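You operate a simulated robot arm through the tools that you are given. There is no shell and no other tool. Be economical: measure what you need, move in short steps, check, and stop when the job is done.

Carry out the task below with a simulated two-armed robot. There is one attempt and no reset: what you move stays moved.

JOB
Stop the smoking, air the smoker till it unlocks, and raise its hood.
Fine: heat off, damper open, blower on till it reads under 25 C, blower off again; the cheeses stay gold.
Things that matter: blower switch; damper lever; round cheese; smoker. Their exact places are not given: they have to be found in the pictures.

The check looks at the end state, three seconds after you hand in, the way a careful person would. Anything else that was tipped, shoved, dropped, spilled or broken makes it a failure.

ROBOT AND FRAMES
Two 6-joint arms with two-finger grippers on one trunk, on a base that drives. Base frame: it is fixed to the floor where the robot stands at the start and does not move with it; the origin is under the middle of the robot, x ahead of it, y to its left, z up. Lengths are in mm, angles in degrees, forces in N, time in s.
The left shoulder is at the start at [70, 148, 1202], the right one opposite. With the tool pointing down near the work surface each hand reaches from about 420 to 700 mm from the robot's upright axis, wherever it stands, measured 20 degrees to its own side. Places, roughly: blower switch [700, 100, 600]; damper lever [500, 100, 600]; round cheese [1500, 250, 750]; smoker [1700, -100, 400]. Payload 2.45 kg a hand.
The TCP of each hand is the grasp point between the finger pads, 30 mm short of the fingertips. In the tool frame z runs along the fingers and y along their closing line. Largest opening 106 mm; the body of the gripper starts 79 mm behind the TCP.
Orientation is that of the tool frame in the base frame, as a unit quaternion [w, x, y, z]. With the fingers straight down and closing along the base's y, the tool's x points along the base's -x, its y along +y and its z along -z.

CONTROLS
- The arms move only by the tool apply_moves. It takes "left_plan", "right_plan" or both (then of equal length, played together; a hand with none holds still); each is a list of rows, each a list of 7 numbers: the shift along the base's x, y, z in units of 400 mm (1.0 is 400 mm), then the turn, a rotation vector about the base's x, y, z in units of 120 degrees (1.0 is 120 degrees), then the finger opening in cm, from 0 to 10.6. In form: [[tx, ty, tz, rx, ry, rz, hand], ...]. A call has 1 to 10 rows; each row is the pose to reach, as a shift and turn from the pose commanded when the call began. A call with a number of a shift or a turn outside -1 to 1 is refused whole. Rows are played at 5 a second. More than 50 mm and 8.6 degrees between two rows, or a gripper value outside its range, and nothing of the call is played. Where a pose cannot be reached the arm comes as near as it can. A force on the tool above 90 N (or 10 N above the force at the start of the call, whichever is more), or a blocked arm, ends the call early, and 0.2 s more pass. Each finger travels about 72 mm/s and halts on what it meets, pressing with about 23 N; the grip force reading is that of the motor and also rises with nothing between the fingers. The clock runs only during rows and for 0.2 s after the last one: add rows that repeat a pose to give the fingers time. It gives the time, the measured TCP pose, the force on the tool (base axes), the opening and the grip force at its end, in the units of the frame above (readings bear some noise), with the torque about the TCP (base axes, N m) and any sound that the robot's microphone picked up.
- Cameras (640 x 400 px; columns grow to the right, rows downward): "scene" is now at [103.1, 15, 1389.2]; the picture's right is [0.23, -0.97, 0.00], its down [-0.91, -0.22, -0.36] and it looks along [0.35, 0.08, -0.93] (base axes); focal length 268 px, centre (320, 200). "left" rides on the left gripper at [76, 2, -106] in its tool frame; the picture's right is [-0.02, 1.00, 0.00], its down [-0.78, -0.02, -0.62] and it looks along [-0.62, -0.01, 0.78] (tool axes); focal length 247 px, centre (320, 200). "right" rides on the right gripper at [76, -2, -106] in its tool frame; the picture's right is [0.02, 1.00, 0.00], its down [-0.78, 0.02, -0.62] and it looks along [-0.62, 0.01, 0.78] (tool axes); focal length 247 px, centre (320, 200).
- capture(camera): a new picture of that camera. It takes no simulated time.
- move_column(by): slides the trunk up (or, below 0, down) by that many mm; the arms and the scene camera ride with it, the base frame stays. It gives what a move gives, with no picture.
- base_move(legs): drives the robot by 1 to 6 legs, each [ahead, left, turn to the left] in mm, mm and degrees, along the robot's own axes; the way and the turn of a leg run together, so that a leg with both is an arc; at most 1500 mm and 180 degrees a leg. The arms and the cameras ride along, it lands a little off, and it stops where it bumps. It gives what a move gives.
- aim_head(pan, tilt): turns the head with the scene camera to pan (to the left, within 86 degrees either way) and tilt (down, from -29 to 69), counted from straight ahead of the robot. It gives what a move gives.
- probe_pixels(camera, pixels): there is no depth. For up to 12 entries [column, row, z] of the newest picture of that camera ("zoom" is the newest enlarged one), the place [x, y] in the base frame at which the ray of that pixel passes the height z, good to about 3 mm. It takes no simulated time.
- enlarge(camera, box): a new picture of the part [left, top, right, bottom] of that camera's present view, enlarged. It takes no simulated time.
- job_done(): hands the job in; it is judged then, once.

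Work in short steps. Measure before you move; look again where a grasp or a placing could have gone wrong, and mend it. You have 80 turns and 58 pictures in all, those below and enlarged ones among them. Open the grippers and draw the arms clear of the work before you hand the job in, unless the task says otherwise; then end with one line.

The tools are called after "Call:" as a command line: name --argument value ..., lists and objects as JSON in quotes. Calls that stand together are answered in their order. apply_moves: Moves the arms, as the interface text tells. Its arguments: {"type":"object","properties":{"left_plan":{"type":"array","items":{"type":"array","items":{"type":"number"}}},"right_plan":{"type":"array","items":{"type":"array","items":{"type":"number"}}}},"required":[]} The other tools are called the same way: move_column (by) slides the trunk up or down; base_move (legs) drives the base; aim_head (pan, tilt) turns the head that bears the scene camera; capture (camera) takes a picture; probe_pixels (camera, pixels) gives the place at which the rays of pixels pass given heights; enlarge (camera, box) takes an enlarged picture of a part of a camera's view; job_done () hands the job in.

At the start:

```text
t: 0.0
left_eef_pos: [107.4, 278.5, 422.5]
left_tcp_rot: [0.05, 0.014, 0.998, 0.037]
left_wrist_force: [-0.2, -0.3, 0.0]
left_moment: [-0.05, 0.0, 0.03]
left_grip_width: 106.3
left_gripper_force: 0.0
right_eef_pos: [479.8, -185.0, 778.4]
right_tcp_rot: [0.0, 0.0, 1.0, 0.0]
right_wrist_force: [0.8, 0.0, 0.1]
right_moment: [0.03, -0.01, -0.01]
right_grip_width: 105.8
right_gripper_force: 0.1
trunk travel left (down, up): [-675.0, 265.0]
robot x, y, heading: [3.0, -5.6, 0.0]
head pan, tilt: [13.5, 68.8]
```

scene: 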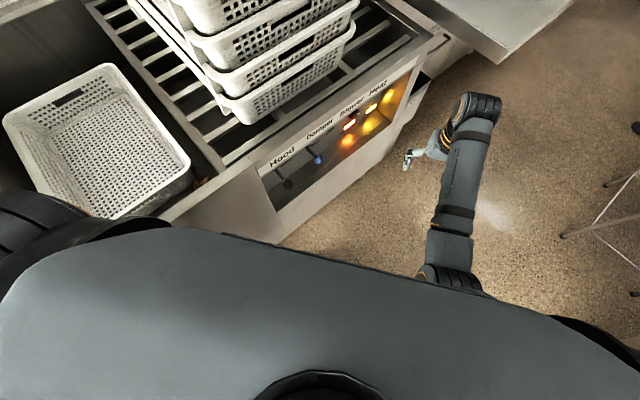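
right: 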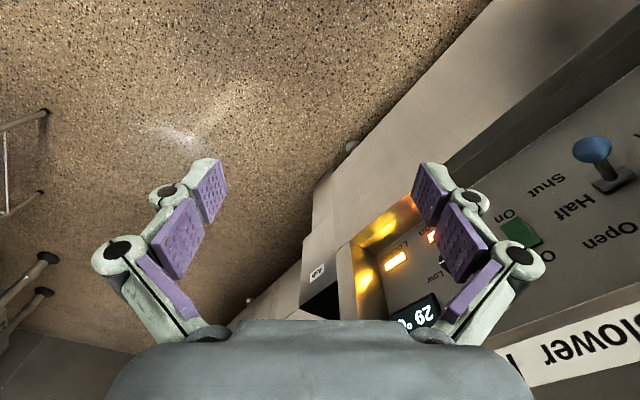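
left: 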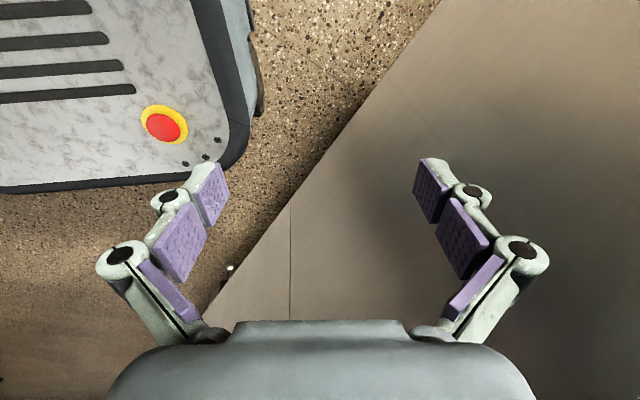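

The console with Hood/Damper/Blower/Heat is at scene px (270-410, 60-200). I enlarge it and read the panel.

Call:
enlarge --camera "scene" --box '[240, 50, 440, 220]'

Call:
enlarge --camera "right" --box '[300, 100, 640, 400]'

Call:
aim_head --pan 5 --tilt 25

Call:
capture --camera "scene"

```text
2.35 times, centred on (340, 135) of scene
```

zoom: 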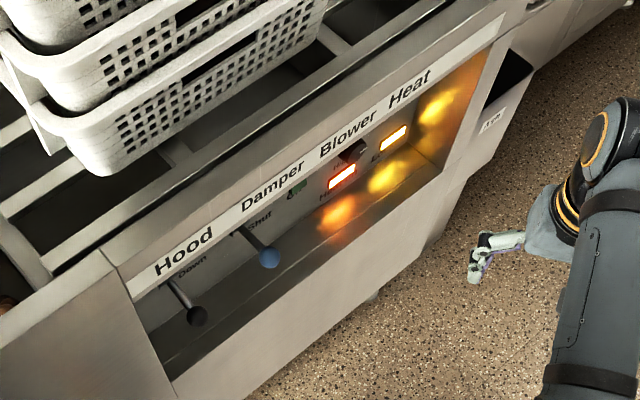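

```text
1.33 times, centred on (470, 250) of right
```

zoom: 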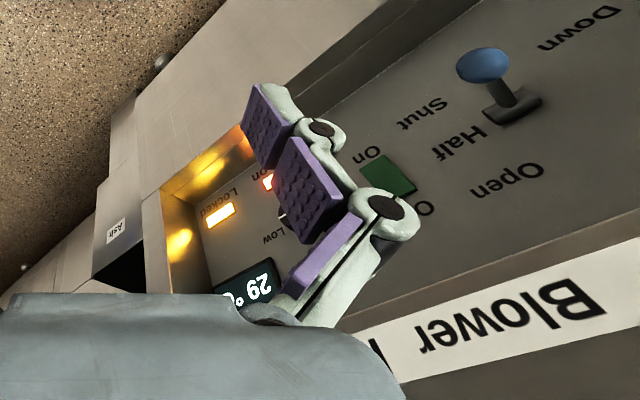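

```text
t: 1.1
left_eef_pos: [107.7, 279.2, 423.0]
left_tcp_rot: [0.051, 0.015, 0.998, 0.038]
left_wrist_force: [-0.2, -0.5, 0.1]
left_moment: [-0.01, 0.03, 0.0]
left_grip_width: 106.1
left_gripper_force: 0.0
right_eef_pos: [479.8, -184.1, 778.7]
right_tcp_rot: [0.0, 0.0, 1.0, 0.0]
right_wrist_force: [-0.1, -0.1, -0.1]
right_moment: [0.0, -0.01, 0.0]
right_grip_width: 106.0
right_gripper_force: 0.1
trunk travel left (down, up): [-675.0, 265.0]
robot x, y, heading: [-1.1, -0.7, 0.0]
head pan, tilt: [5.0, 25.0]
```

```text
52 pictures are left
```

scene: 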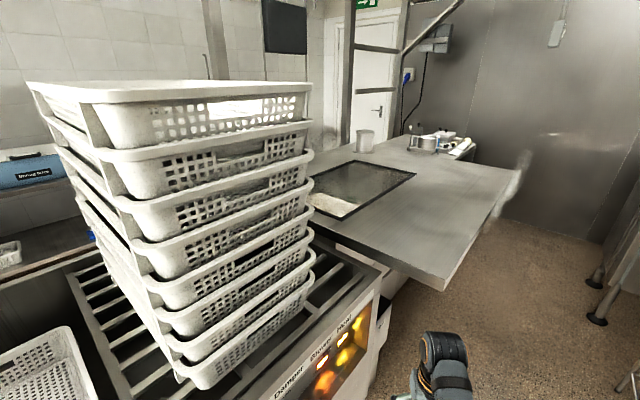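

The console sits close, in front-left. I tilt the head down to it again and take a picture to measure it.

Call:
aim_head --pan 10 --tilt 55

Call:
capture --camera "scene"

Call:
enlarge --camera "scene" --box '[220, 140, 420, 265]'

Call:
probe_pixels --camera "zoom" --pixels '[[320, 200, 600], [320, 200, 700], [320, 200, 500], [0, 0, 600], [640, 0, 600], [0, 400, 600], [640, 400, 600]]'

```text
t: 2.1
left_eef_pos: [106.9, 278.4, 423.0]
left_tcp_rot: [0.05, 0.014, 0.998, 0.038]
left_wrist_force: [0.0, 0.5, -0.7]
left_moment: [-0.02, -0.03, -0.01]
left_grip_width: 105.9
left_gripper_force: 0.2
right_eef_pos: [480.6, -183.7, 778.5]
right_tcp_rot: [0.001, 0.0, 1.0, 0.0]
right_wrist_force: [0.4, -0.6, -0.3]
right_moment: [0.02, 0.02, 0.0]
right_grip_width: 106.0
right_gripper_force: 0.1
trunk travel left (down, up): [-675.0, 265.0]
robot x, y, heading: [0.1, 0.9, -0.0]
head pan, tilt: [10.0, 55.0]
```

```text
51 pictures are left
```

scene: 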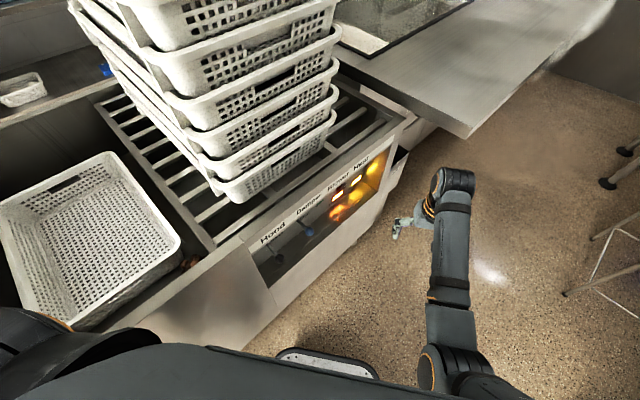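

```text
3.20 times, centred on (320, 202) of scene
```

zoom: 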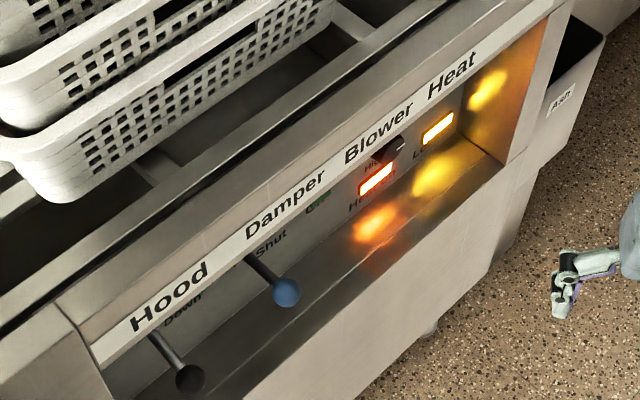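

```text
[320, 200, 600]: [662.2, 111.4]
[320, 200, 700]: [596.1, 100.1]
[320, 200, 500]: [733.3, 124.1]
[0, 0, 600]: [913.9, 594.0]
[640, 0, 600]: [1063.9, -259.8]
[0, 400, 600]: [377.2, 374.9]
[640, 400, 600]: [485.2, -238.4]
```

I triangulate panel features from the right camera (knob at (593,150), green rocker (520,232), Locked lamp (397,260)) and the zoom.

Call:
probe_pixels --camera "zoom" --pixels '[[286, 293, 500], [286, 293, 600], [286, 293, 700], [320, 203, 500], [320, 203, 600], [320, 203, 700], [437, 128, 500], [437, 128, 600], [437, 128, 700], [188, 379, 600], [390, 150, 600], [376, 180, 600]]'

Call:
capture --camera "right"

Call:
probe_pixels --camera "right" --pixels '[[593, 150, 500], [593, 150, 600], [593, 150, 700], [520, 232, 500], [520, 232, 600], [520, 232, 700], [397, 260, 500], [397, 260, 600], [397, 260, 700]]'

```text
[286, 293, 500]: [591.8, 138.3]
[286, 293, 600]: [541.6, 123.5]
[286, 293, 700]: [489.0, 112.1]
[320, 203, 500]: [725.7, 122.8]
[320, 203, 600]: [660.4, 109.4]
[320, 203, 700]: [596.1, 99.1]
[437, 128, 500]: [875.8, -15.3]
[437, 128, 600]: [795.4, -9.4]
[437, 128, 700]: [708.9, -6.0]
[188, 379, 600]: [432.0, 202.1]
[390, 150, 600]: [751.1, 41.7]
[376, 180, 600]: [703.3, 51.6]
```

```text
49 pictures are left
```

right: 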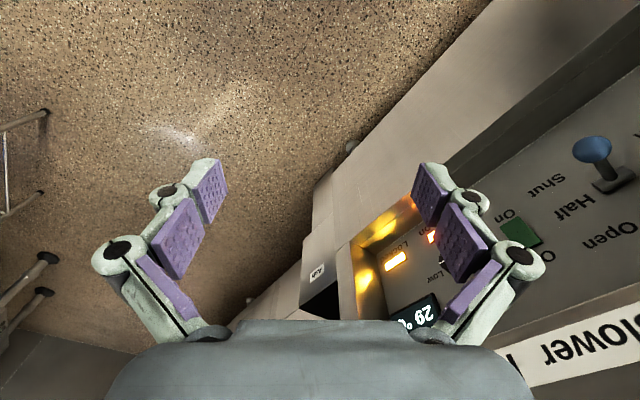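

```text
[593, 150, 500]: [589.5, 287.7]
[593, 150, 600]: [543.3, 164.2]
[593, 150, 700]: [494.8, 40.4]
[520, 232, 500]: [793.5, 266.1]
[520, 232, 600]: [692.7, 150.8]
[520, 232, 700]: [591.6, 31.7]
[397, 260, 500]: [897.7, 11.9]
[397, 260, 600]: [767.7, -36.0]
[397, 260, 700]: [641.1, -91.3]
```

Panel line runs from knob ~(524,119,636) to Locked lamp ~(830,-12,554), facing mostly -y. I want to stand to the right facing it, so I look right first for obstacles.

Call:
aim_head --pan -55 --tilt 40

Call:
capture --camera "scene"

Call:
probe_pixels --camera "scene" --pixels '[[100, 200, 0], [320, 200, 0], [320, 350, 0], [500, 200, 0], [320, 100, 0]]'

```text
t: 3.4
left_eef_pos: [106.6, 279.7, 423.0]
left_tcp_rot: [0.05, 0.013, 0.998, 0.037]
left_wrist_force: [0.2, -0.4, 0.6]
left_moment: [-0.01, 0.02, -0.02]
left_grip_width: 106.3
left_gripper_force: 0.1
right_eef_pos: [481.4, -185.0, 778.4]
right_tcp_rot: [0.0, 0.0, 1.0, 0.0]
right_wrist_force: [0.4, 0.8, 0.3]
right_moment: [0.0, 0.01, 0.02]
right_grip_width: 106.1
right_gripper_force: 0.1
trunk travel left (down, up): [-675.0, 265.0]
robot x, y, heading: [-0.1, -1.8, -0.2]
head pan, tilt: [-55.0, 40.0]
```

```text
48 pictures are left
```

scene: 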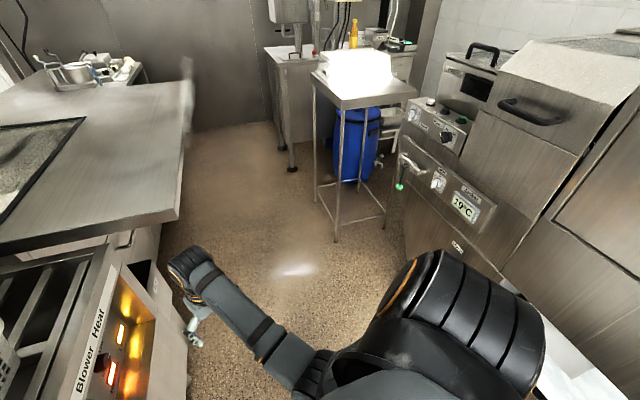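

```text
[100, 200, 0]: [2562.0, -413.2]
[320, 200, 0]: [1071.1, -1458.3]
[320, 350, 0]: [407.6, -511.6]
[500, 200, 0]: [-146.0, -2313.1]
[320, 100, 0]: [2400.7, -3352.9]
```

There's another appliance and a stool along the right; I measure the aisle.

Call:
probe_pixels --camera "scene" --pixels '[[335, 240, 0], [405, 250, 0], [383, 225, 0], [478, 255, 400], [320, 190, 0], [190, 390, 0], [175, 240, 600], [400, 190, 600], [520, 380, 700], [640, 400, 600]]'

Call:
aim_head --pan -86 --tilt 50

Call:
capture --camera "scene"

```text
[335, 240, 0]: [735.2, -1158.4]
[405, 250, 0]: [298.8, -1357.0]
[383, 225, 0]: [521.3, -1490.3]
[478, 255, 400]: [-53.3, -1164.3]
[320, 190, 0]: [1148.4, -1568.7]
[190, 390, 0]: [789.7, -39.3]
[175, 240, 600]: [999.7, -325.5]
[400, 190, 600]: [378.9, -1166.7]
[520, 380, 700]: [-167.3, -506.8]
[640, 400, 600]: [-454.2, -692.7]
```

```text
t: 4.4
left_eef_pos: [107.4, 278.7, 422.9]
left_tcp_rot: [0.051, 0.014, 0.998, 0.037]
left_wrist_force: [-0.2, -0.3, -1.3]
left_moment: [0.04, 0.01, -0.01]
left_grip_width: 106.2
left_gripper_force: 0.2
right_eef_pos: [480.1, -185.0, 778.9]
right_tcp_rot: [0.0, -0.001, 1.0, 0.001]
right_wrist_force: [-0.5, 0.3, -0.1]
right_moment: [0.02, -0.02, 0.03]
right_grip_width: 106.1
right_gripper_force: 0.1
trunk travel left (down, up): [-675.0, 265.0]
robot x, y, heading: [-1.1, 1.9, -0.0]
head pan, tilt: [-85.9, 50.0]
```

```text
47 pictures are left
```

scene: 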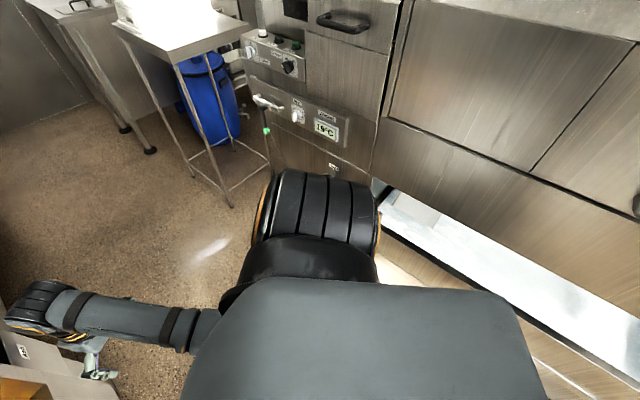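

I probe the base line of that machine.

Call:
probe_pixels --camera "scene" --pixels '[[268, 170, 0], [232, 205, 0], [415, 265, 0], [415, 265, 400], [390, 120, 600], [320, 15, 900], [632, 205, 500], [600, 350, 0], [250, 90, 600]]'

```text
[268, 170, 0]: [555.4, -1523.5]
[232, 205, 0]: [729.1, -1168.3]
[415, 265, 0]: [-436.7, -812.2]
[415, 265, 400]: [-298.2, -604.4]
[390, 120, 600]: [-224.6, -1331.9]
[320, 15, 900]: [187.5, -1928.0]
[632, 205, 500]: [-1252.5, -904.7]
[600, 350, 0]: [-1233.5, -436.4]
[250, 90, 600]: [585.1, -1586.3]
```

Aisle is about 1.2 m wide, so there is room. I strafe right to about (179,-486) and then turn ~67° left to face the panel, head pointing ahead.

Call:
base_move --legs '[[170, -480, 0], [0, 0, 35], [0, 0, 32]]'

Call:
aim_head --pan -5 --tilt 45

Call:
capture --camera "scene"

Call:
probe_pixels --camera "scene" --pixels '[[320, 200, 600], [320, 300, 600], [420, 200, 600]]'

```text
t: 10.6
left_eef_pos: [-47.0, -273.9, 422.3]
left_tcp_rot: [0.022, -0.535, 0.843, 0.059]
left_wrist_force: [-0.3, 0.2, -0.1]
left_moment: [0.01, -0.02, -0.01]
left_grip_width: 106.0
left_gripper_force: 0.0
right_eef_pos: [528.5, -117.1, 778.7]
right_tcp_rot: [0.0, -0.547, 0.837, 0.001]
right_wrist_force: [0.3, 0.4, -1.1]
right_moment: [-0.02, 0.01, 0.01]
right_grip_width: 106.1
right_gripper_force: 0.2
trunk travel left (down, up): [-675.0, 265.0]
robot x, y, heading: [164.6, -485.5, 66.2]
head pan, tilt: [-85.9, 50.0]
```

```text
t: 12.1
left_eef_pos: [-47.0, -274.1, 423.8]
left_tcp_rot: [0.022, -0.535, 0.842, 0.059]
left_wrist_force: [-0.1, -0.7, 1.0]
left_moment: [-0.01, 0.01, 0.01]
left_grip_width: 106.2
left_gripper_force: 0.0
right_eef_pos: [527.8, -115.6, 778.9]
right_tcp_rot: [0.0, -0.547, 0.837, 0.0]
right_wrist_force: [-0.1, -0.1, -0.2]
right_moment: [0.01, -0.02, 0.03]
right_grip_width: 106.0
right_gripper_force: 0.0
trunk travel left (down, up): [-675.0, 265.0]
robot x, y, heading: [165.4, -482.7, 66.4]
head pan, tilt: [-5.0, 45.0]
```

```text
46 pictures are left
```

scene: 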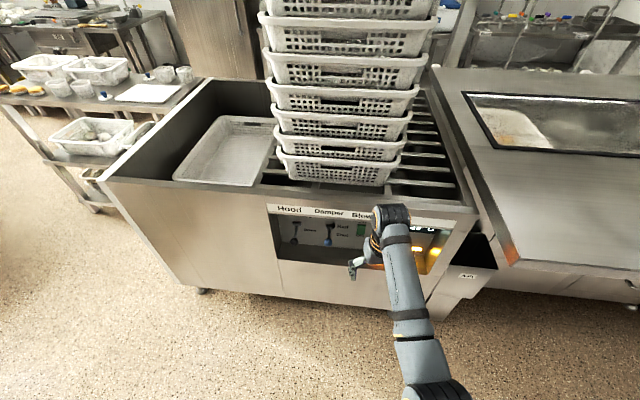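

```text
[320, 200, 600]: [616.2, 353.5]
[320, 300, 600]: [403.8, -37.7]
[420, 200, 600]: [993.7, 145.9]
```

The view is now frontal; the right arm hides part of the panel. I lower the trunk and tip the right hand toward horizontal, pointing at the panel.

Call:
move_column --by -220

Call:
apply_moves --right_plan '[[0, 0, 0.025, 0.0623, -0.0272, 0, 6], [0, 0, 0.05, 0.1246, -0.0544, 0, 2], [0, 0, 0.075, 0.187, -0.0816, 0, 0], [0, 0, 0.1, 0.249, -0.1088, 0, 0], [0, 0, 0.125, 0.3115, -0.136, 0, 0], [0, 0, 0.15, 0.374, -0.163, 0, 0], [0, 0, 0.17, 0.436, -0.19, 0, 0], [0, 0, 0.19, 0.498, -0.218, 0, 0], [0, 0, 0.2, 0.561, -0.245, 0, 0], [0, 0, 0.2, 0.623, -0.272, 0, 0]]'

Call:
capture --camera "right"

Call:
capture --camera "scene"

```text
t: 14.4
left_eef_pos: [-48.1, -271.9, 206.3]
left_tcp_rot: [0.022, -0.534, 0.843, 0.063]
left_wrist_force: [-34.2, 13.2, 78.7]
left_moment: [-3.3, -6.35, -0.39]
left_grip_width: 103.7
left_gripper_force: 0.0
right_eef_pos: [529.2, -118.2, 560.0]
right_tcp_rot: [0.0, -0.547, 0.837, 0.001]
right_wrist_force: [-0.1, 0.0, 0.5]
right_moment: [-0.03, -0.01, 0.03]
right_grip_width: 106.0
right_gripper_force: 0.1
trunk travel left (down, up): [-455.0, 485.0]
robot x, y, heading: [164.7, -485.5, 66.2]
head pan, tilt: [-5.0, 45.0]
```

```text
t: 16.2
left_eef_pos: [-50.3, -269.9, 205.3]
left_tcp_rot: [0.021, -0.531, 0.845, 0.064]
left_wrist_force: [-20.7, -0.8, 68.1]
left_moment: [-2.48, -5.32, -0.85]
left_grip_width: 104.3
left_gripper_force: 0.0
right_eef_pos: [537.6, -116.2, 641.3]
right_tcp_rot: [0.453, -0.482, 0.696, 0.279]
right_wrist_force: [0.2, 0.3, 0.1]
right_moment: [-0.03, 0.01, 0.0]
right_grip_width: 0.0
right_gripper_force: 22.6
trunk travel left (down, up): [-455.0, 485.0]
robot x, y, heading: [167.2, -483.9, 66.2]
head pan, tilt: [-5.0, 45.0]
stopped in row 8 (left hand): the force on the tool passed its limit at 96 N (the readings are from after the stop); the commanded pose is now the measured one
```

```text
45 pictures are left
```

right: 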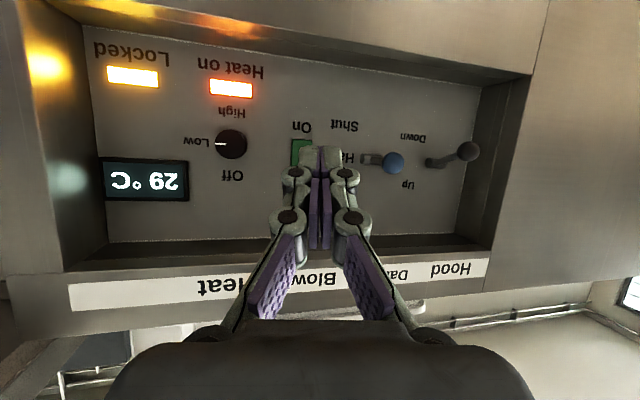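

```text
44 pictures are left
```

scene: 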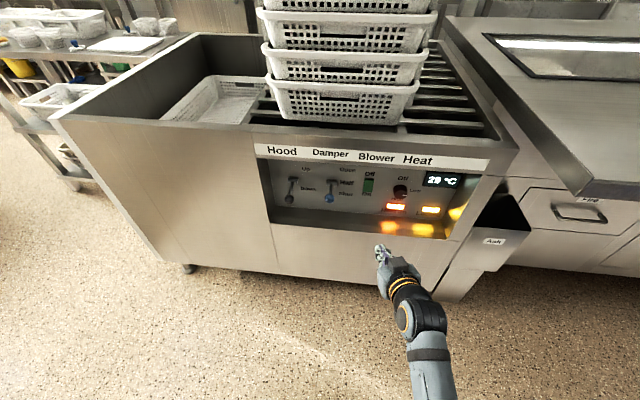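

The left hand pressed onto the robot's own base deck, so I lift it straight up first and look at it. The panel reads: Heat at Low (Off at top), damper Open/Half/Shut from top to bottom, blower Off/On, hood Up/Down.

Call:
apply_moves --left_plan '[[0, 0, 0.1, 0, 0, 0, 10.6], [0, 0, 0.2, 0, 0, 0, 10.6], [0, 0, 0.3, 0, 0, 0, 10.6], [0, 0, 0.4, 0, 0, 0, 10.6], [0, 0, 0.5, 0, 0, 0, 10.6], [0, 0, 0.5, 0, 0, 0, 10.6]]'

Call:
capture --camera "left"

Call:
enlarge --camera "scene" --box '[250, 130, 490, 280]'

```text
t: 17.6
left_eef_pos: [-49.4, -269.7, 405.3]
left_tcp_rot: [0.022, -0.534, 0.843, 0.061]
left_wrist_force: [-0.1, -0.4, -0.3]
left_moment: [-0.03, 0.0, 0.02]
left_grip_width: 105.9
left_gripper_force: 0.0
right_eef_pos: [538.3, -113.8, 640.0]
right_tcp_rot: [0.452, -0.484, 0.696, 0.279]
right_wrist_force: [0.3, 0.0, 0.1]
right_moment: [0.0, -0.03, 0.0]
right_grip_width: 0.0
right_gripper_force: 22.9
trunk travel left (down, up): [-455.0, 485.0]
robot x, y, heading: [164.3, -481.3, 66.5]
head pan, tilt: [-5.0, 45.0]
```

```text
43 pictures are left
```

left: 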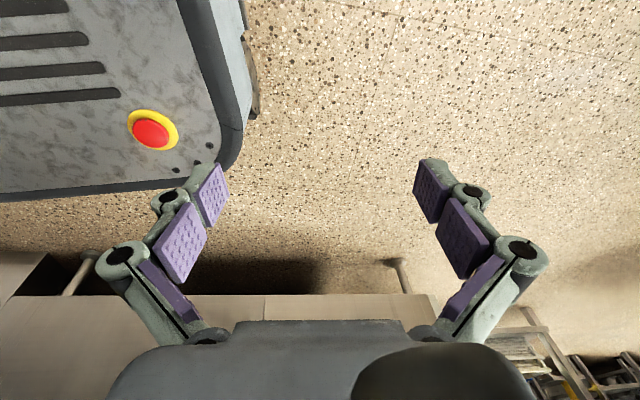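

```text
2.67 times, centred on (370, 205) of scene
```

zoom: 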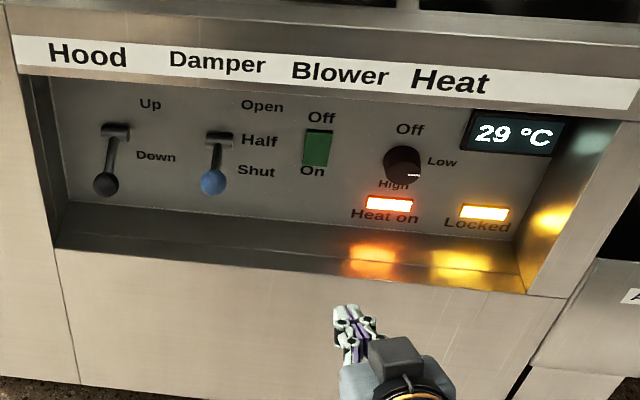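

Now I triangulate knobs: zoom damper knob (213,182), hood knob (105,184), heat cap (402,163), rocker (317,148), and right-cam counterparts.

Call:
probe_pixels --camera "zoom" --pixels '[[213, 182, 600], [213, 182, 650], [105, 184, 600], [105, 184, 650], [402, 163, 600], [402, 163, 650], [317, 148, 600], [317, 148, 650], [390, 204, 550], [390, 204, 600], [484, 213, 550], [484, 213, 600]]'

Call:
probe_pixels --camera "right" --pixels '[[393, 162, 620], [393, 162, 650], [468, 151, 620], [468, 151, 650], [232, 144, 620], [232, 144, 650], [302, 155, 620], [302, 155, 650], [231, 89, 560], [231, 89, 600], [133, 77, 560], [133, 77, 600]]'

```text
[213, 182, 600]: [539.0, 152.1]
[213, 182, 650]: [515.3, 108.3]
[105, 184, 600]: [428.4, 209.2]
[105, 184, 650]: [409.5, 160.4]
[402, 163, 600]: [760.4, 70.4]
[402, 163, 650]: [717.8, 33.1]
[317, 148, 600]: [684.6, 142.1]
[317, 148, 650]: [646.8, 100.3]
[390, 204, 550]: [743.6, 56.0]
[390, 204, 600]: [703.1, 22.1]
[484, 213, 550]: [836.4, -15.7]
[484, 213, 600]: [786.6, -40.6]
```

```text
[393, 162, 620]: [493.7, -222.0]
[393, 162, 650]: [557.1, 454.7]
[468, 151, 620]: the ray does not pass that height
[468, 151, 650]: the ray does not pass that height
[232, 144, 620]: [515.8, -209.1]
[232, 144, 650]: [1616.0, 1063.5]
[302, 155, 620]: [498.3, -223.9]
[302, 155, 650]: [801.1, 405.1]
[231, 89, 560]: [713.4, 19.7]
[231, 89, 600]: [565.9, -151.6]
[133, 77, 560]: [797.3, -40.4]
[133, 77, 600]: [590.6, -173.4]
```

Lamp, locked lamp and rocker give a vertical panel whose normal points at about 52° (n≈500 along [0.617,0.787]); heat knob ≈(735,47,627), damper knob ≈(523,120,636). I probe the recess edges to see its depth and the lever bases.

Call:
probe_pixels --camera "zoom" --pixels '[[400, 238, 500], [400, 238, 550], [400, 284, 500], [400, 284, 550], [400, 100, 700], [400, 100, 650], [220, 138, 640], [220, 138, 670], [117, 131, 640], [117, 131, 670], [402, 129, 650], [400, 184, 600]]'

Call:
probe_pixels --camera "right" --pixels '[[258, 240, 700], [258, 240, 680], [262, 262, 700], [262, 262, 680], [232, 175, 640], [232, 175, 670], [250, 53, 530], [250, 53, 510], [250, 33, 530], [250, 10, 530], [368, 158, 640], [430, 160, 640]]'

```text
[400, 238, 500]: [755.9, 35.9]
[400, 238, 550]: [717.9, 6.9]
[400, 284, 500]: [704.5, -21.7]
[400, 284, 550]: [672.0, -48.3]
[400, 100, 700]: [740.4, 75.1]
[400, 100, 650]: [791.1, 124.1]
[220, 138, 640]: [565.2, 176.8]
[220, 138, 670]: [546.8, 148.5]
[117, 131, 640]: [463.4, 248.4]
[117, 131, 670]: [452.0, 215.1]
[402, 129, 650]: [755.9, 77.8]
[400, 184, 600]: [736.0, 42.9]
```

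```text
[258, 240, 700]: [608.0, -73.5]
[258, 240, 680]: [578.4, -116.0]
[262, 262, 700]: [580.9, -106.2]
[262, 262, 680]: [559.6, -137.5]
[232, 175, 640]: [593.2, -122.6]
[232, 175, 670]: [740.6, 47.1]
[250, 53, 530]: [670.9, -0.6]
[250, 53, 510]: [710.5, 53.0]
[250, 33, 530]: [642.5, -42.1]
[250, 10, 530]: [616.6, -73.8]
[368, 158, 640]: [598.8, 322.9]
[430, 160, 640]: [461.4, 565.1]
```

Recess is z≈495–772 and about 80 mm deep; heat knob centre at (741,54,629) on the panel. I bring the right hand in front of the heat knob, square to the panel, fingers opened to 65 mm.

Call:
apply_moves --right_plan '[[0.068, 0.041, -0.0055, 0.04, -0.0177, -0.0252, 3], [0.136, 0.082, -0.011, 0.08, -0.0355, -0.0504, 6.5], [0.203, 0.122, -0.0165, 0.119, -0.0532, -0.0756, 6.5], [0.271, 0.163, -0.022, 0.159, -0.071, -0.1008, 6.5], [0.339, 0.204, -0.0275, 0.199, -0.0887, -0.126, 6.5], [0.339, 0.204, -0.0275, 0.199, -0.0887, -0.126, 6.5]]'

Call:
capture --camera "right"

Call:
capture --camera "scene"

```text
t: 19.0
left_eef_pos: [-48.9, -268.7, 405.5]
left_tcp_rot: [0.022, -0.533, 0.843, 0.061]
left_wrist_force: [0.3, -0.5, -0.7]
left_moment: [0.02, -0.03, -0.04]
left_grip_width: 106.1
left_gripper_force: 0.2
right_eef_pos: [671.7, -32.3, 630.6]
right_tcp_rot: [0.636, -0.308, 0.636, 0.308]
right_wrist_force: [0.6, 0.3, -0.2]
right_moment: [-0.03, 0.0, -0.04]
right_grip_width: 65.0
right_gripper_force: 0.1
trunk travel left (down, up): [-455.0, 485.0]
robot x, y, heading: [167.9, -484.1, 66.3]
head pan, tilt: [-5.0, 45.0]
```

```text
41 pictures are left
```

right: 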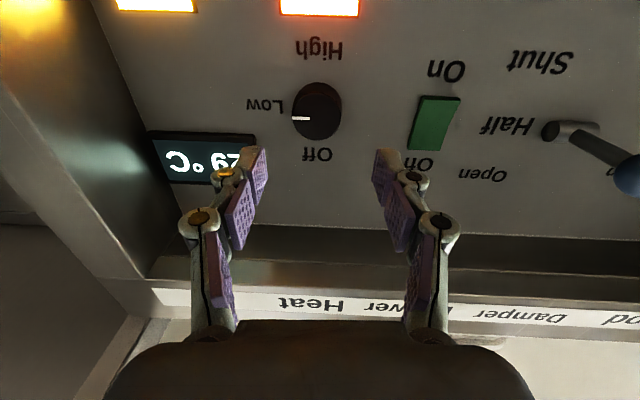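

```text
40 pictures are left
```

scene: 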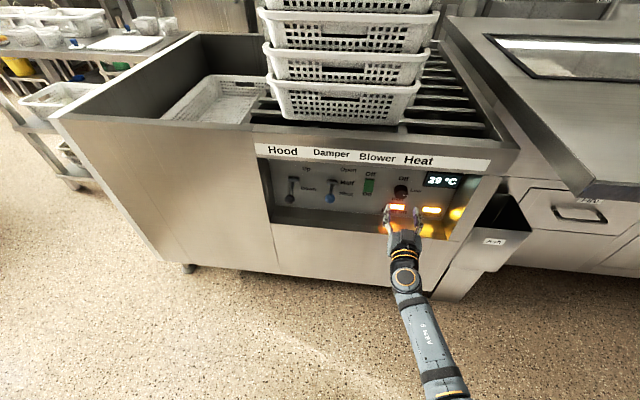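

Knob at right-cam (316,115), almost on the tool axis. I advance 68 mm (and 3 mm right/down) and close on the cap.

Call:
apply_moves --right_plan '[[0.037, 0.043, -0.0075, 0, 0, 0, 6.5], [0.074, 0.086, -0.0075, 0, 0, 0, 6.5], [0.111, 0.129, -0.0075, 0, 0, 0, 6.5], [0.111, 0.129, -0.0075, 0, 0, 0, 5], [0.111, 0.129, -0.0075, 0, 0, 0, 3.6], [0.111, 0.129, -0.0075, 0, 0, 0, 3.6]]'

Call:
capture --camera "right"

```text
t: 20.4
left_eef_pos: [-50.1, -269.6, 405.5]
left_tcp_rot: [0.022, -0.533, 0.844, 0.06]
left_wrist_force: [0.4, 0.6, 0.1]
left_moment: [0.0, 0.0, -0.02]
left_grip_width: 106.0
left_gripper_force: 0.1
right_eef_pos: [717.4, 19.6, 626.7]
right_tcp_rot: [0.635, -0.308, 0.637, 0.31]
right_wrist_force: [-1.8, 0.1, 0.5]
right_moment: [0.02, 0.03, -0.04]
right_grip_width: 39.9
right_gripper_force: 45.6
trunk travel left (down, up): [-455.0, 485.0]
robot x, y, heading: [162.4, -481.7, 66.4]
head pan, tilt: [-5.0, 45.0]
```

```text
39 pictures are left
```

right: 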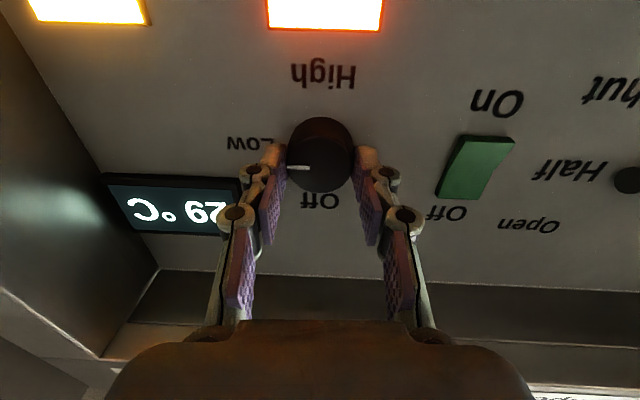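

Cap is gripped (39.9 mm). I twist counter-clockwise (Low → Off) 85° about the panel normal.

Call:
apply_moves --right_plan '[[0, 0, 0, -0.0437, -0.0557, 0, 3.6], [0, 0, 0, -0.0874, -0.1114, 0, 3.6], [0, 0, 0, -0.1311, -0.1671, 0, 3.6], [0, 0, 0, -0.1748, -0.2228, 0, 3.6], [0, 0, 0, -0.2185, -0.2785, 0, 3.6], [0, 0, 0, -0.2622, -0.3342, 0, 3.6], [0, 0, 0, -0.3059, -0.3899, 0, 3.6], [0, 0, 0, -0.3496, -0.4456, 0, 3.6], [0, 0, 0, -0.3933, -0.5013, 0, 3.6], [0, 0, 0, -0.437, -0.557, 0, 3.6]]'

Call:
capture --camera "right"

Call:
enlarge --camera "scene" --box '[250, 130, 490, 280]'

```text
t: 22.6
left_eef_pos: [-49.4, -268.6, 405.8]
left_tcp_rot: [0.022, -0.533, 0.844, 0.059]
left_wrist_force: [-0.4, -0.3, 0.2]
left_moment: [0.0, 0.03, 0.0]
left_grip_width: 106.0
left_gripper_force: 0.1
right_eef_pos: [715.4, 19.9, 625.2]
right_tcp_rot: [0.678, -0.658, 0.258, -0.203]
right_wrist_force: [-10.4, 24.2, -0.8]
right_moment: [0.14, -0.11, 0.65]
right_grip_width: 39.7
right_gripper_force: 45.1
trunk travel left (down, up): [-455.0, 485.0]
robot x, y, heading: [167.9, -484.1, 66.5]
head pan, tilt: [-5.0, 45.0]
```

```text
38 pictures are left
```

right: 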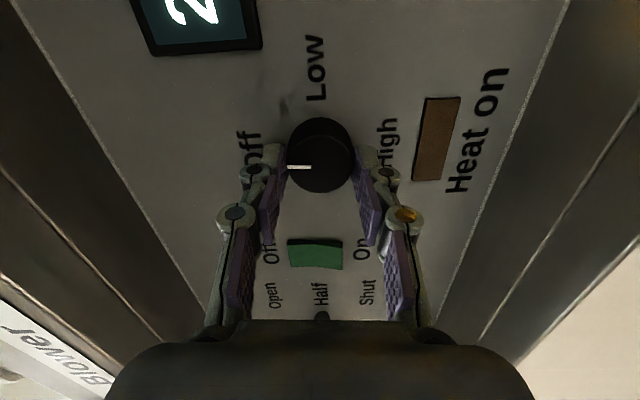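

```text
2.67 times, centred on (370, 205) of scene
```

zoom: 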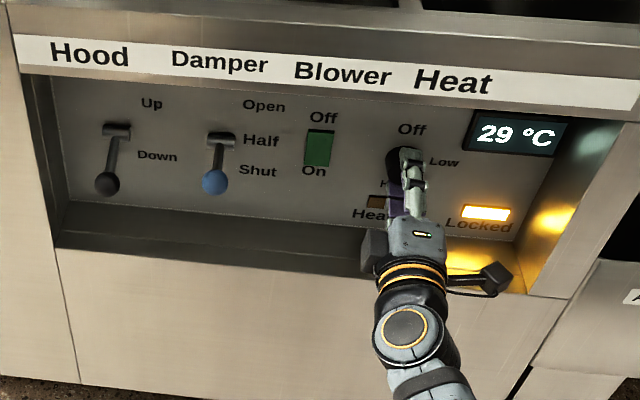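

The Heat-on lamp is out and the mark points at Off. I add the last 5°, open, then back straight out.

Call:
apply_moves --right_plan '[[0, 0, 0, -0.0257, -0.0328, 0, 3.6], [0, 0, 0, -0.0257, -0.0328, 0, 6], [0, 0, 0, -0.0257, -0.0328, 0, 6.5], [-0.04, -0.051, 0, -0.0257, -0.0328, 0, 6.5], [-0.08, -0.102, 0, -0.0257, -0.0328, 0, 6.5], [-0.12, -0.153, 0, -0.0257, -0.0328, 0, 6.5], [-0.16, -0.204, 0, -0.0257, -0.0328, 0, 6.5], [-0.16, -0.204, 0, 0.018, 0.0229, 0, 4], [-0.16, -0.204, 0, 0.0617, 0.0786, 0, 1], [-0.16, -0.204, 0, 0.1054, 0.1343, 0, 0]]'

Call:
enlarge --camera "scene" --box '[250, 130, 490, 280]'

```text
t: 24.8
left_eef_pos: [-48.9, -269.8, 405.6]
left_tcp_rot: [0.021, -0.534, 0.843, 0.062]
left_wrist_force: [0.0, 0.5, 0.4]
left_moment: [0.03, 0.04, 0.03]
left_grip_width: 106.0
left_gripper_force: 0.0
right_eef_pos: [653.1, -63.3, 626.7]
right_tcp_rot: [0.703, -0.6, 0.374, -0.078]
right_wrist_force: [-0.8, 0.5, -0.2]
right_moment: [0.01, -0.01, -0.01]
right_grip_width: 0.0
right_gripper_force: 22.9
trunk travel left (down, up): [-455.0, 485.0]
robot x, y, heading: [169.1, -485.0, 66.4]
head pan, tilt: [-5.0, 45.0]
```

```text
2.67 times, centred on (370, 205) of scene
```

zoom: 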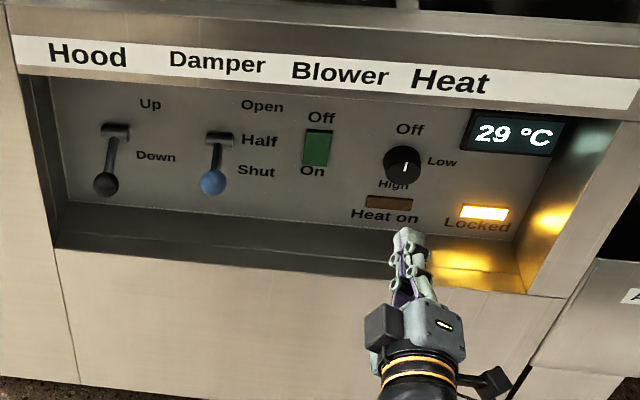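

Heat is Off. Next the damper: I slide the closed right hand left to u≈337, below the damper knob (z≈585), rolling it back level.

Call:
apply_moves --right_plan '[[-0.053, 0.0416, -0.013, 0.0414, 0.0529, 0, 0], [-0.106, 0.0833, -0.026, 0.0829, 0.1058, 0, 0], [-0.159, 0.125, -0.039, 0.1243, 0.1586, 0, 0], [-0.2125, 0.1665, -0.0525, 0.1658, 0.2115, 0, 0], [-0.266, 0.208, -0.066, 0.2072, 0.2644, 0, 0], [-0.319, 0.25, -0.079, 0.2487, 0.3172, 0, 0], [-0.372, 0.291, -0.092, 0.2901, 0.3701, 0, 0], [-0.425, 0.333, -0.105, 0.3316, 0.423, 0, 0], [-0.425, 0.333, -0.105, 0.3316, 0.423, 0, 0]]'

Call:
capture --camera "right"

Call:
enlarge --camera "scene" --box '[250, 130, 490, 280]'

```text
t: 26.3
left_eef_pos: [-49.2, -270.3, 406.1]
left_tcp_rot: [0.021, -0.534, 0.843, 0.061]
left_wrist_force: [0.0, -0.2, 0.0]
left_moment: [-0.01, -0.02, 0.01]
left_grip_width: 106.1
left_gripper_force: 0.0
right_eef_pos: [583.7, 5.2, 574.7]
right_tcp_rot: [0.698, -0.436, 0.546, 0.161]
right_wrist_force: [0.5, 0.5, 0.6]
right_moment: [-0.01, 0.03, 0.0]
right_grip_width: 0.0
right_gripper_force: 23.0
trunk travel left (down, up): [-455.0, 485.0]
robot x, y, heading: [165.7, -482.8, 66.4]
head pan, tilt: [-5.0, 45.0]
stopped in row 7 (right hand): the arm was blocked; the commanded pose is now the measured one
```

```text
35 pictures are left
```

right: 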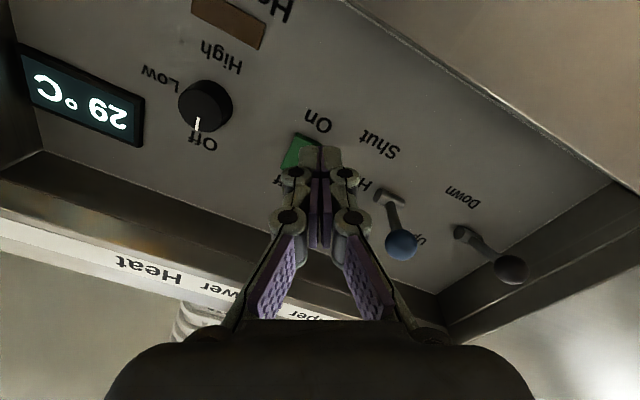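

```text
2.67 times, centred on (370, 205) of scene
```

zoom: 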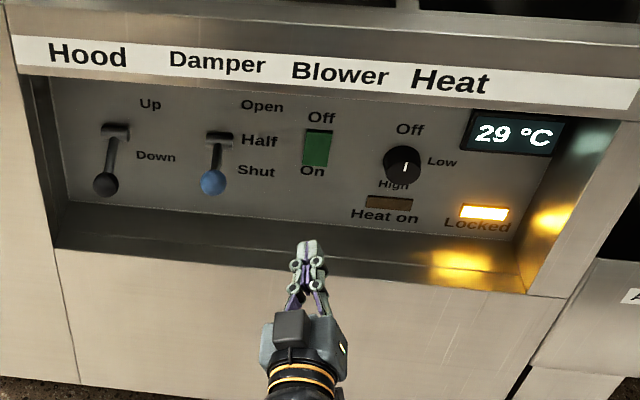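

The arm hit a limit crossing left. I retract 60 mm and shift the base left/turn it square to the panel so the right arm faces the levers.

Call:
apply_moves --right_plan '[[-0.046, -0.059, 0, 0, 0, 0, 0], [-0.093, -0.118, 0, 0, 0, 0, 0], [-0.093, -0.118, 0, 0, 0, 0, 0]]'

Call:
base_move --legs '[[30, 163, 0], [0, 0, -14.4]]'

Call:
capture --camera "scene"

```text
t: 27.1
left_eef_pos: [-49.0, -269.3, 404.5]
left_tcp_rot: [0.022, -0.533, 0.843, 0.06]
left_wrist_force: [0.2, 0.5, -0.6]
left_moment: [0.0, -0.02, -0.02]
left_grip_width: 106.0
left_gripper_force: 0.0
right_eef_pos: [568.1, -46.8, 580.0]
right_tcp_rot: [0.712, -0.449, 0.52, 0.147]
right_wrist_force: [0.2, 0.0, 0.5]
right_moment: [0.02, -0.02, -0.01]
right_grip_width: 0.0
right_gripper_force: 22.9
trunk travel left (down, up): [-455.0, 485.0]
robot x, y, heading: [166.1, -483.5, 66.2]
head pan, tilt: [-5.0, 45.0]
```

```text
t: 29.4
left_eef_pos: [-123.5, -129.4, 405.6]
left_tcp_rot: [0.029, -0.421, 0.905, 0.057]
left_wrist_force: [-0.4, -0.3, 0.0]
left_moment: [0.06, 0.01, 0.0]
left_grip_width: 106.0
left_gripper_force: 0.1
right_eef_pos: [527.0, -73.1, 573.8]
right_tcp_rot: [0.721, -0.381, 0.576, 0.053]
right_wrist_force: [-0.2, -0.1, 0.3]
right_moment: [0.01, 0.01, 0.0]
right_grip_width: 0.0
right_gripper_force: 23.2
trunk travel left (down, up): [-455.0, 485.0]
robot x, y, heading: [31.0, -393.6, 51.6]
head pan, tilt: [-5.0, 45.0]
```

```text
33 pictures are left
```

scene: 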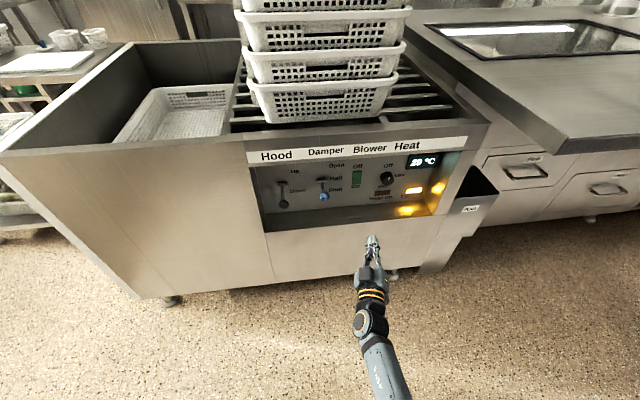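

Now square-on. I level the hand and place it in front of and below the damper knob (n=353,u=337,z=575).

Call:
apply_moves --right_plan '[[-0.022, 0.0715, 0, 0.0317, 0.0375, 0.0241, 0], [-0.044, 0.143, 0, 0.0634, 0.0749, 0.0483, 0], [-0.066, 0.2145, 0, 0.0951, 0.1124, 0.0724, 0], [-0.088, 0.286, 0, 0.1268, 0.1498, 0.0966, 0], [-0.11, 0.3575, 0.0025, 0.1585, 0.1873, 0.1207, 0], [-0.11, 0.3575, 0.0025, 0.1585, 0.1873, 0.1207, 0]]'

Call:
capture --camera "right"

```text
t: 30.7
left_eef_pos: [-123.8, -128.9, 405.5]
left_tcp_rot: [0.029, -0.422, 0.904, 0.057]
left_wrist_force: [-0.1, 0.5, -0.7]
left_moment: [0.0, 0.01, 0.01]
left_grip_width: 106.0
left_gripper_force: 0.1
right_eef_pos: [542.4, 39.6, 558.2]
right_tcp_rot: [0.65, -0.342, 0.634, 0.242]
right_wrist_force: [-0.4, 0.6, -0.2]
right_moment: [0.02, -0.02, 0.0]
right_grip_width: 0.0
right_gripper_force: 22.7
right hand out of reach, approached as far as the arm can: row 4, 5, 6
trunk travel left (down, up): [-455.0, 485.0]
robot x, y, heading: [30.1, -389.5, 52.0]
head pan, tilt: [-5.0, 45.0]
stopped in row 6 (right hand): the arm was blocked; the commanded pose is now the measured one
```

```text
32 pictures are left
```

right: 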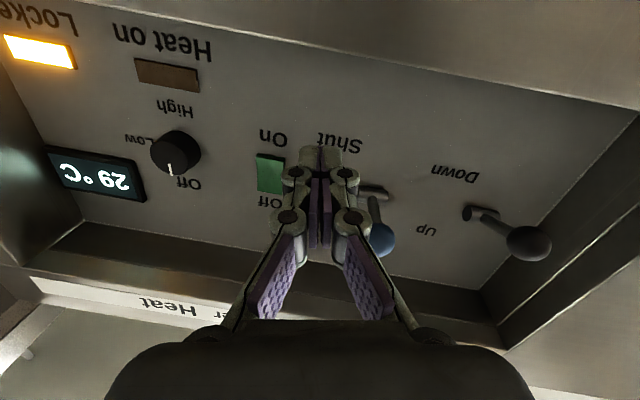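

The right hand needs to be ≥~190 mm right of the robot axis for a level tool, so I drive the base 175 mm further left (backing a bit first).

Call:
base_move --legs '[[-40, 0, 0], [0, 175, 0], [30, 0, 0]]'

Call:
capture --camera "right"

```text
t: 33.1
left_eef_pos: [-261.8, -27.5, 407.0]
left_tcp_rot: [0.027, -0.422, 0.904, 0.059]
left_wrist_force: [-0.4, 0.1, -0.8]
left_moment: [-0.03, 0.02, 0.03]
left_grip_width: 106.0
left_gripper_force: 0.0
right_eef_pos: [405.8, 142.9, 556.5]
right_tcp_rot: [0.649, -0.341, 0.635, 0.243]
right_wrist_force: [0.2, -0.7, -0.9]
right_moment: [0.05, 0.01, 0.03]
right_grip_width: 0.0
right_gripper_force: 23.0
trunk travel left (down, up): [-455.0, 485.0]
robot x, y, heading: [-106.4, -290.6, 51.6]
head pan, tilt: [-5.0, 45.0]
```

```text
31 pictures are left
```

right: 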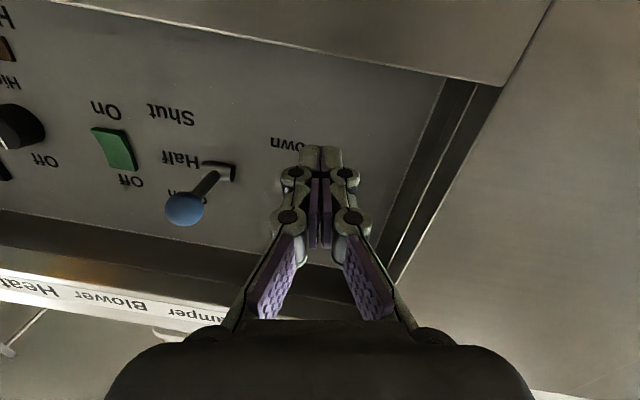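

Now I level the residual tilt and move to u=337, z=575 in front of the damper.

Call:
apply_moves --right_plan '[[0.07, -0.0545, 0.015, 0.0185, 0.0125, 0.008, 0], [0.14, -0.109, 0.03, 0.037, 0.025, 0.016, 0], [0.2085, -0.1635, 0.045, 0.0556, 0.0375, 0.0242, 0], [0.2085, -0.1635, 0.045, 0.0556, 0.0375, 0.0242, 0]]'

Call:
capture --camera "right"

Call:
enlarge --camera "scene" --box '[250, 100, 490, 250]'

```text
t: 34.1
left_eef_pos: [-261.1, -27.2, 405.3]
left_tcp_rot: [0.03, -0.422, 0.904, 0.058]
left_wrist_force: [1.2, -0.1, 0.5]
left_moment: [-0.01, -0.01, 0.03]
left_grip_width: 106.2
left_gripper_force: 0.0
right_eef_pos: [486.9, 66.2, 568.7]
right_tcp_rot: [0.615, -0.312, 0.677, 0.256]
right_wrist_force: [-1.0, -0.7, 0.3]
right_moment: [0.01, -0.01, 0.03]
right_grip_width: 0.1
right_gripper_force: 22.8
right hand out of reach, approached as far as the arm can: row 1, 2, 3, 4
trunk travel left (down, up): [-455.0, 485.0]
robot x, y, heading: [-106.5, -292.6, 51.9]
head pan, tilt: [-5.0, 45.0]
```

```text
30 pictures are left
```

right: 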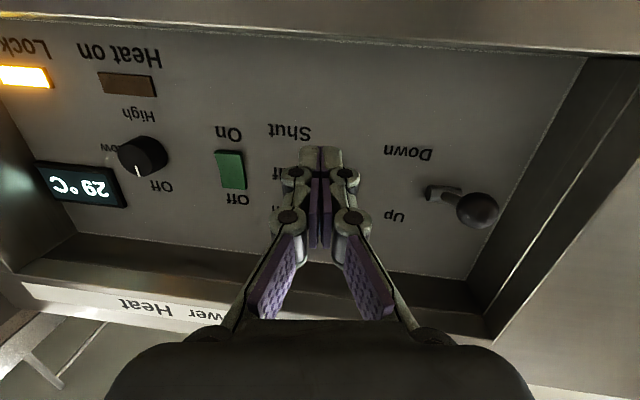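

```text
2.67 times, centred on (370, 175) of scene
```

zoom: 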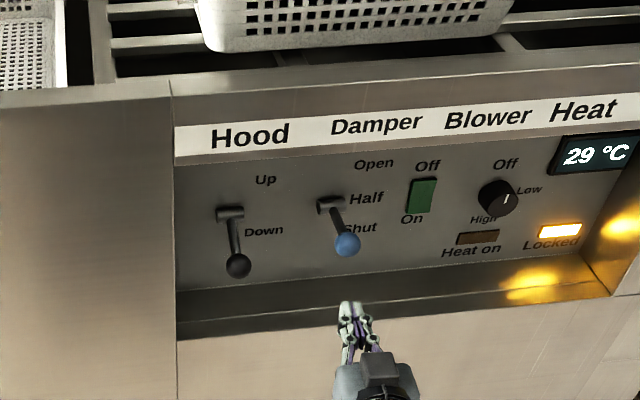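

Hand sits just below the damper knob (close to target). I advance 80 mm along the normal under the lever.

Call:
apply_moves --right_plan '[[0.039, 0.054, 0.005, 0, 0, 0, 0], [0.078, 0.108, 0.01, 0, 0, 0, 0], [0.1175, 0.162, 0.015, 0, 0, 0, 0], [0.1175, 0.162, 0.015, 0, 0, 0, 0]]'

Call:
capture --camera "right"

Call:
enlarge --camera "scene" --box '[250, 100, 490, 250]'

```text
t: 35.1
left_eef_pos: [-261.9, -28.3, 405.3]
left_tcp_rot: [0.03, -0.422, 0.904, 0.058]
left_wrist_force: [-0.2, -0.4, -0.3]
left_moment: [0.01, 0.0, 0.04]
left_grip_width: 106.1
left_gripper_force: 0.0
right_eef_pos: [545.0, 92.2, 624.6]
right_tcp_rot: [0.629, -0.278, 0.661, 0.301]
right_wrist_force: [0.0, -0.7, 0.8]
right_moment: [-0.02, -0.02, -0.01]
right_grip_width: 0.2
right_gripper_force: 22.8
right hand out of reach, approached as far as the arm can: row 1, 2, 3, 4
trunk travel left (down, up): [-455.0, 485.0]
robot x, y, heading: [-109.2, -289.9, 52.1]
head pan, tilt: [-5.0, 45.0]
```

```text
28 pictures are left
```

right: 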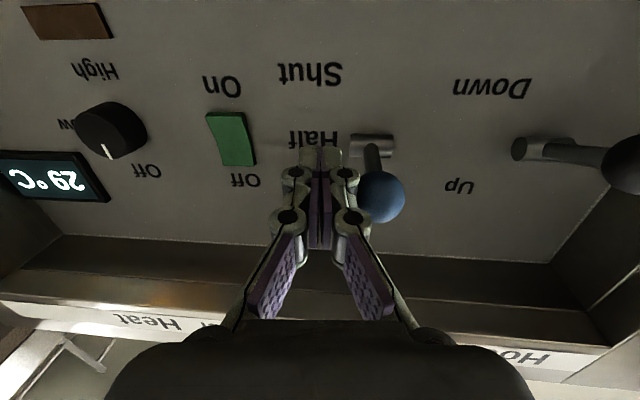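

```text
2.67 times, centred on (370, 175) of scene
```

zoom: 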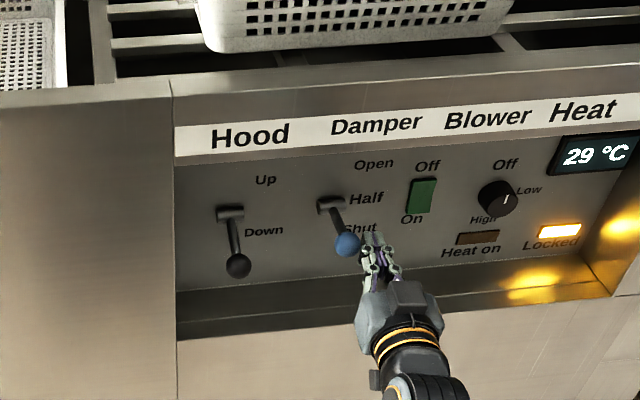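

The arm can't hold that low, level pose; the trunk is too high. I back out, raise the left hand, and lower the trunk by 180 mm.

Call:
apply_moves --right_plan '[[-0.062, -0.079, 0, 0, 0, 0, 0], [-0.123, -0.157, 0, 0, 0, 0, 0], [-0.154, -0.196, 0.05, 0, 0, 0, 0], [-0.154, -0.196, 0.1, 0, 0, 0, 0], [-0.154, -0.196, 0.2, 0, 0, 0, 0], [-0.154, -0.196, 0.25, 0, 0, 0, 0]]' --left_plan '[[0, 0, 0.1, 0, 0, 0, 10], [0, 0, 0.2, 0, 0, 0, 10], [0, 0, 0.3, 0, 0, 0, 10], [0, 0, 0.4, 0, 0, 0, 10], [0, 0, 0.5, 0, 0, 0, 10], [0, 0, 0.5, 0, 0, 0, 10]]'

Call:
move_column --by -180

```text
t: 36.5
left_eef_pos: [-225.0, -4.1, 527.7]
left_tcp_rot: [0.028, -0.422, 0.904, 0.058]
left_wrist_force: [0.4, -0.2, 0.0]
left_moment: [0.02, 0.02, -0.02]
left_grip_width: 99.9
left_gripper_force: 0.1
left hand out of reach, approached as far as the arm can: row 2, 3, 4, 5, 6
right_eef_pos: [479.2, 55.9, 671.4]
right_tcp_rot: [0.64, -0.308, 0.628, 0.316]
right_wrist_force: [0.3, 0.1, 0.5]
right_moment: [0.02, 0.04, 0.01]
right_grip_width: 0.0
right_gripper_force: 22.8
right hand out of reach, approached as far as the arm can: row 1, 2, 3, 4, 5, 6
trunk travel left (down, up): [-455.0, 485.0]
robot x, y, heading: [-106.1, -287.6, 51.6]
head pan, tilt: [-5.0, 45.0]
```

```text
t: 38.5
left_eef_pos: [-224.5, -4.6, 347.8]
left_tcp_rot: [0.029, -0.422, 0.904, 0.058]
left_wrist_force: [-0.7, -0.5, -0.6]
left_moment: [0.01, 0.01, -0.04]
left_grip_width: 100.1
left_gripper_force: 0.1
right_eef_pos: [480.8, 56.4, 490.9]
right_tcp_rot: [0.64, -0.309, 0.629, 0.315]
right_wrist_force: [0.2, 0.6, -0.6]
right_moment: [0.0, 0.01, 0.0]
right_grip_width: 0.3
right_gripper_force: 22.6
trunk travel left (down, up): [-275.0, 665.0]
robot x, y, heading: [-107.9, -290.6, 51.7]
head pan, tilt: [-5.0, 45.0]
```

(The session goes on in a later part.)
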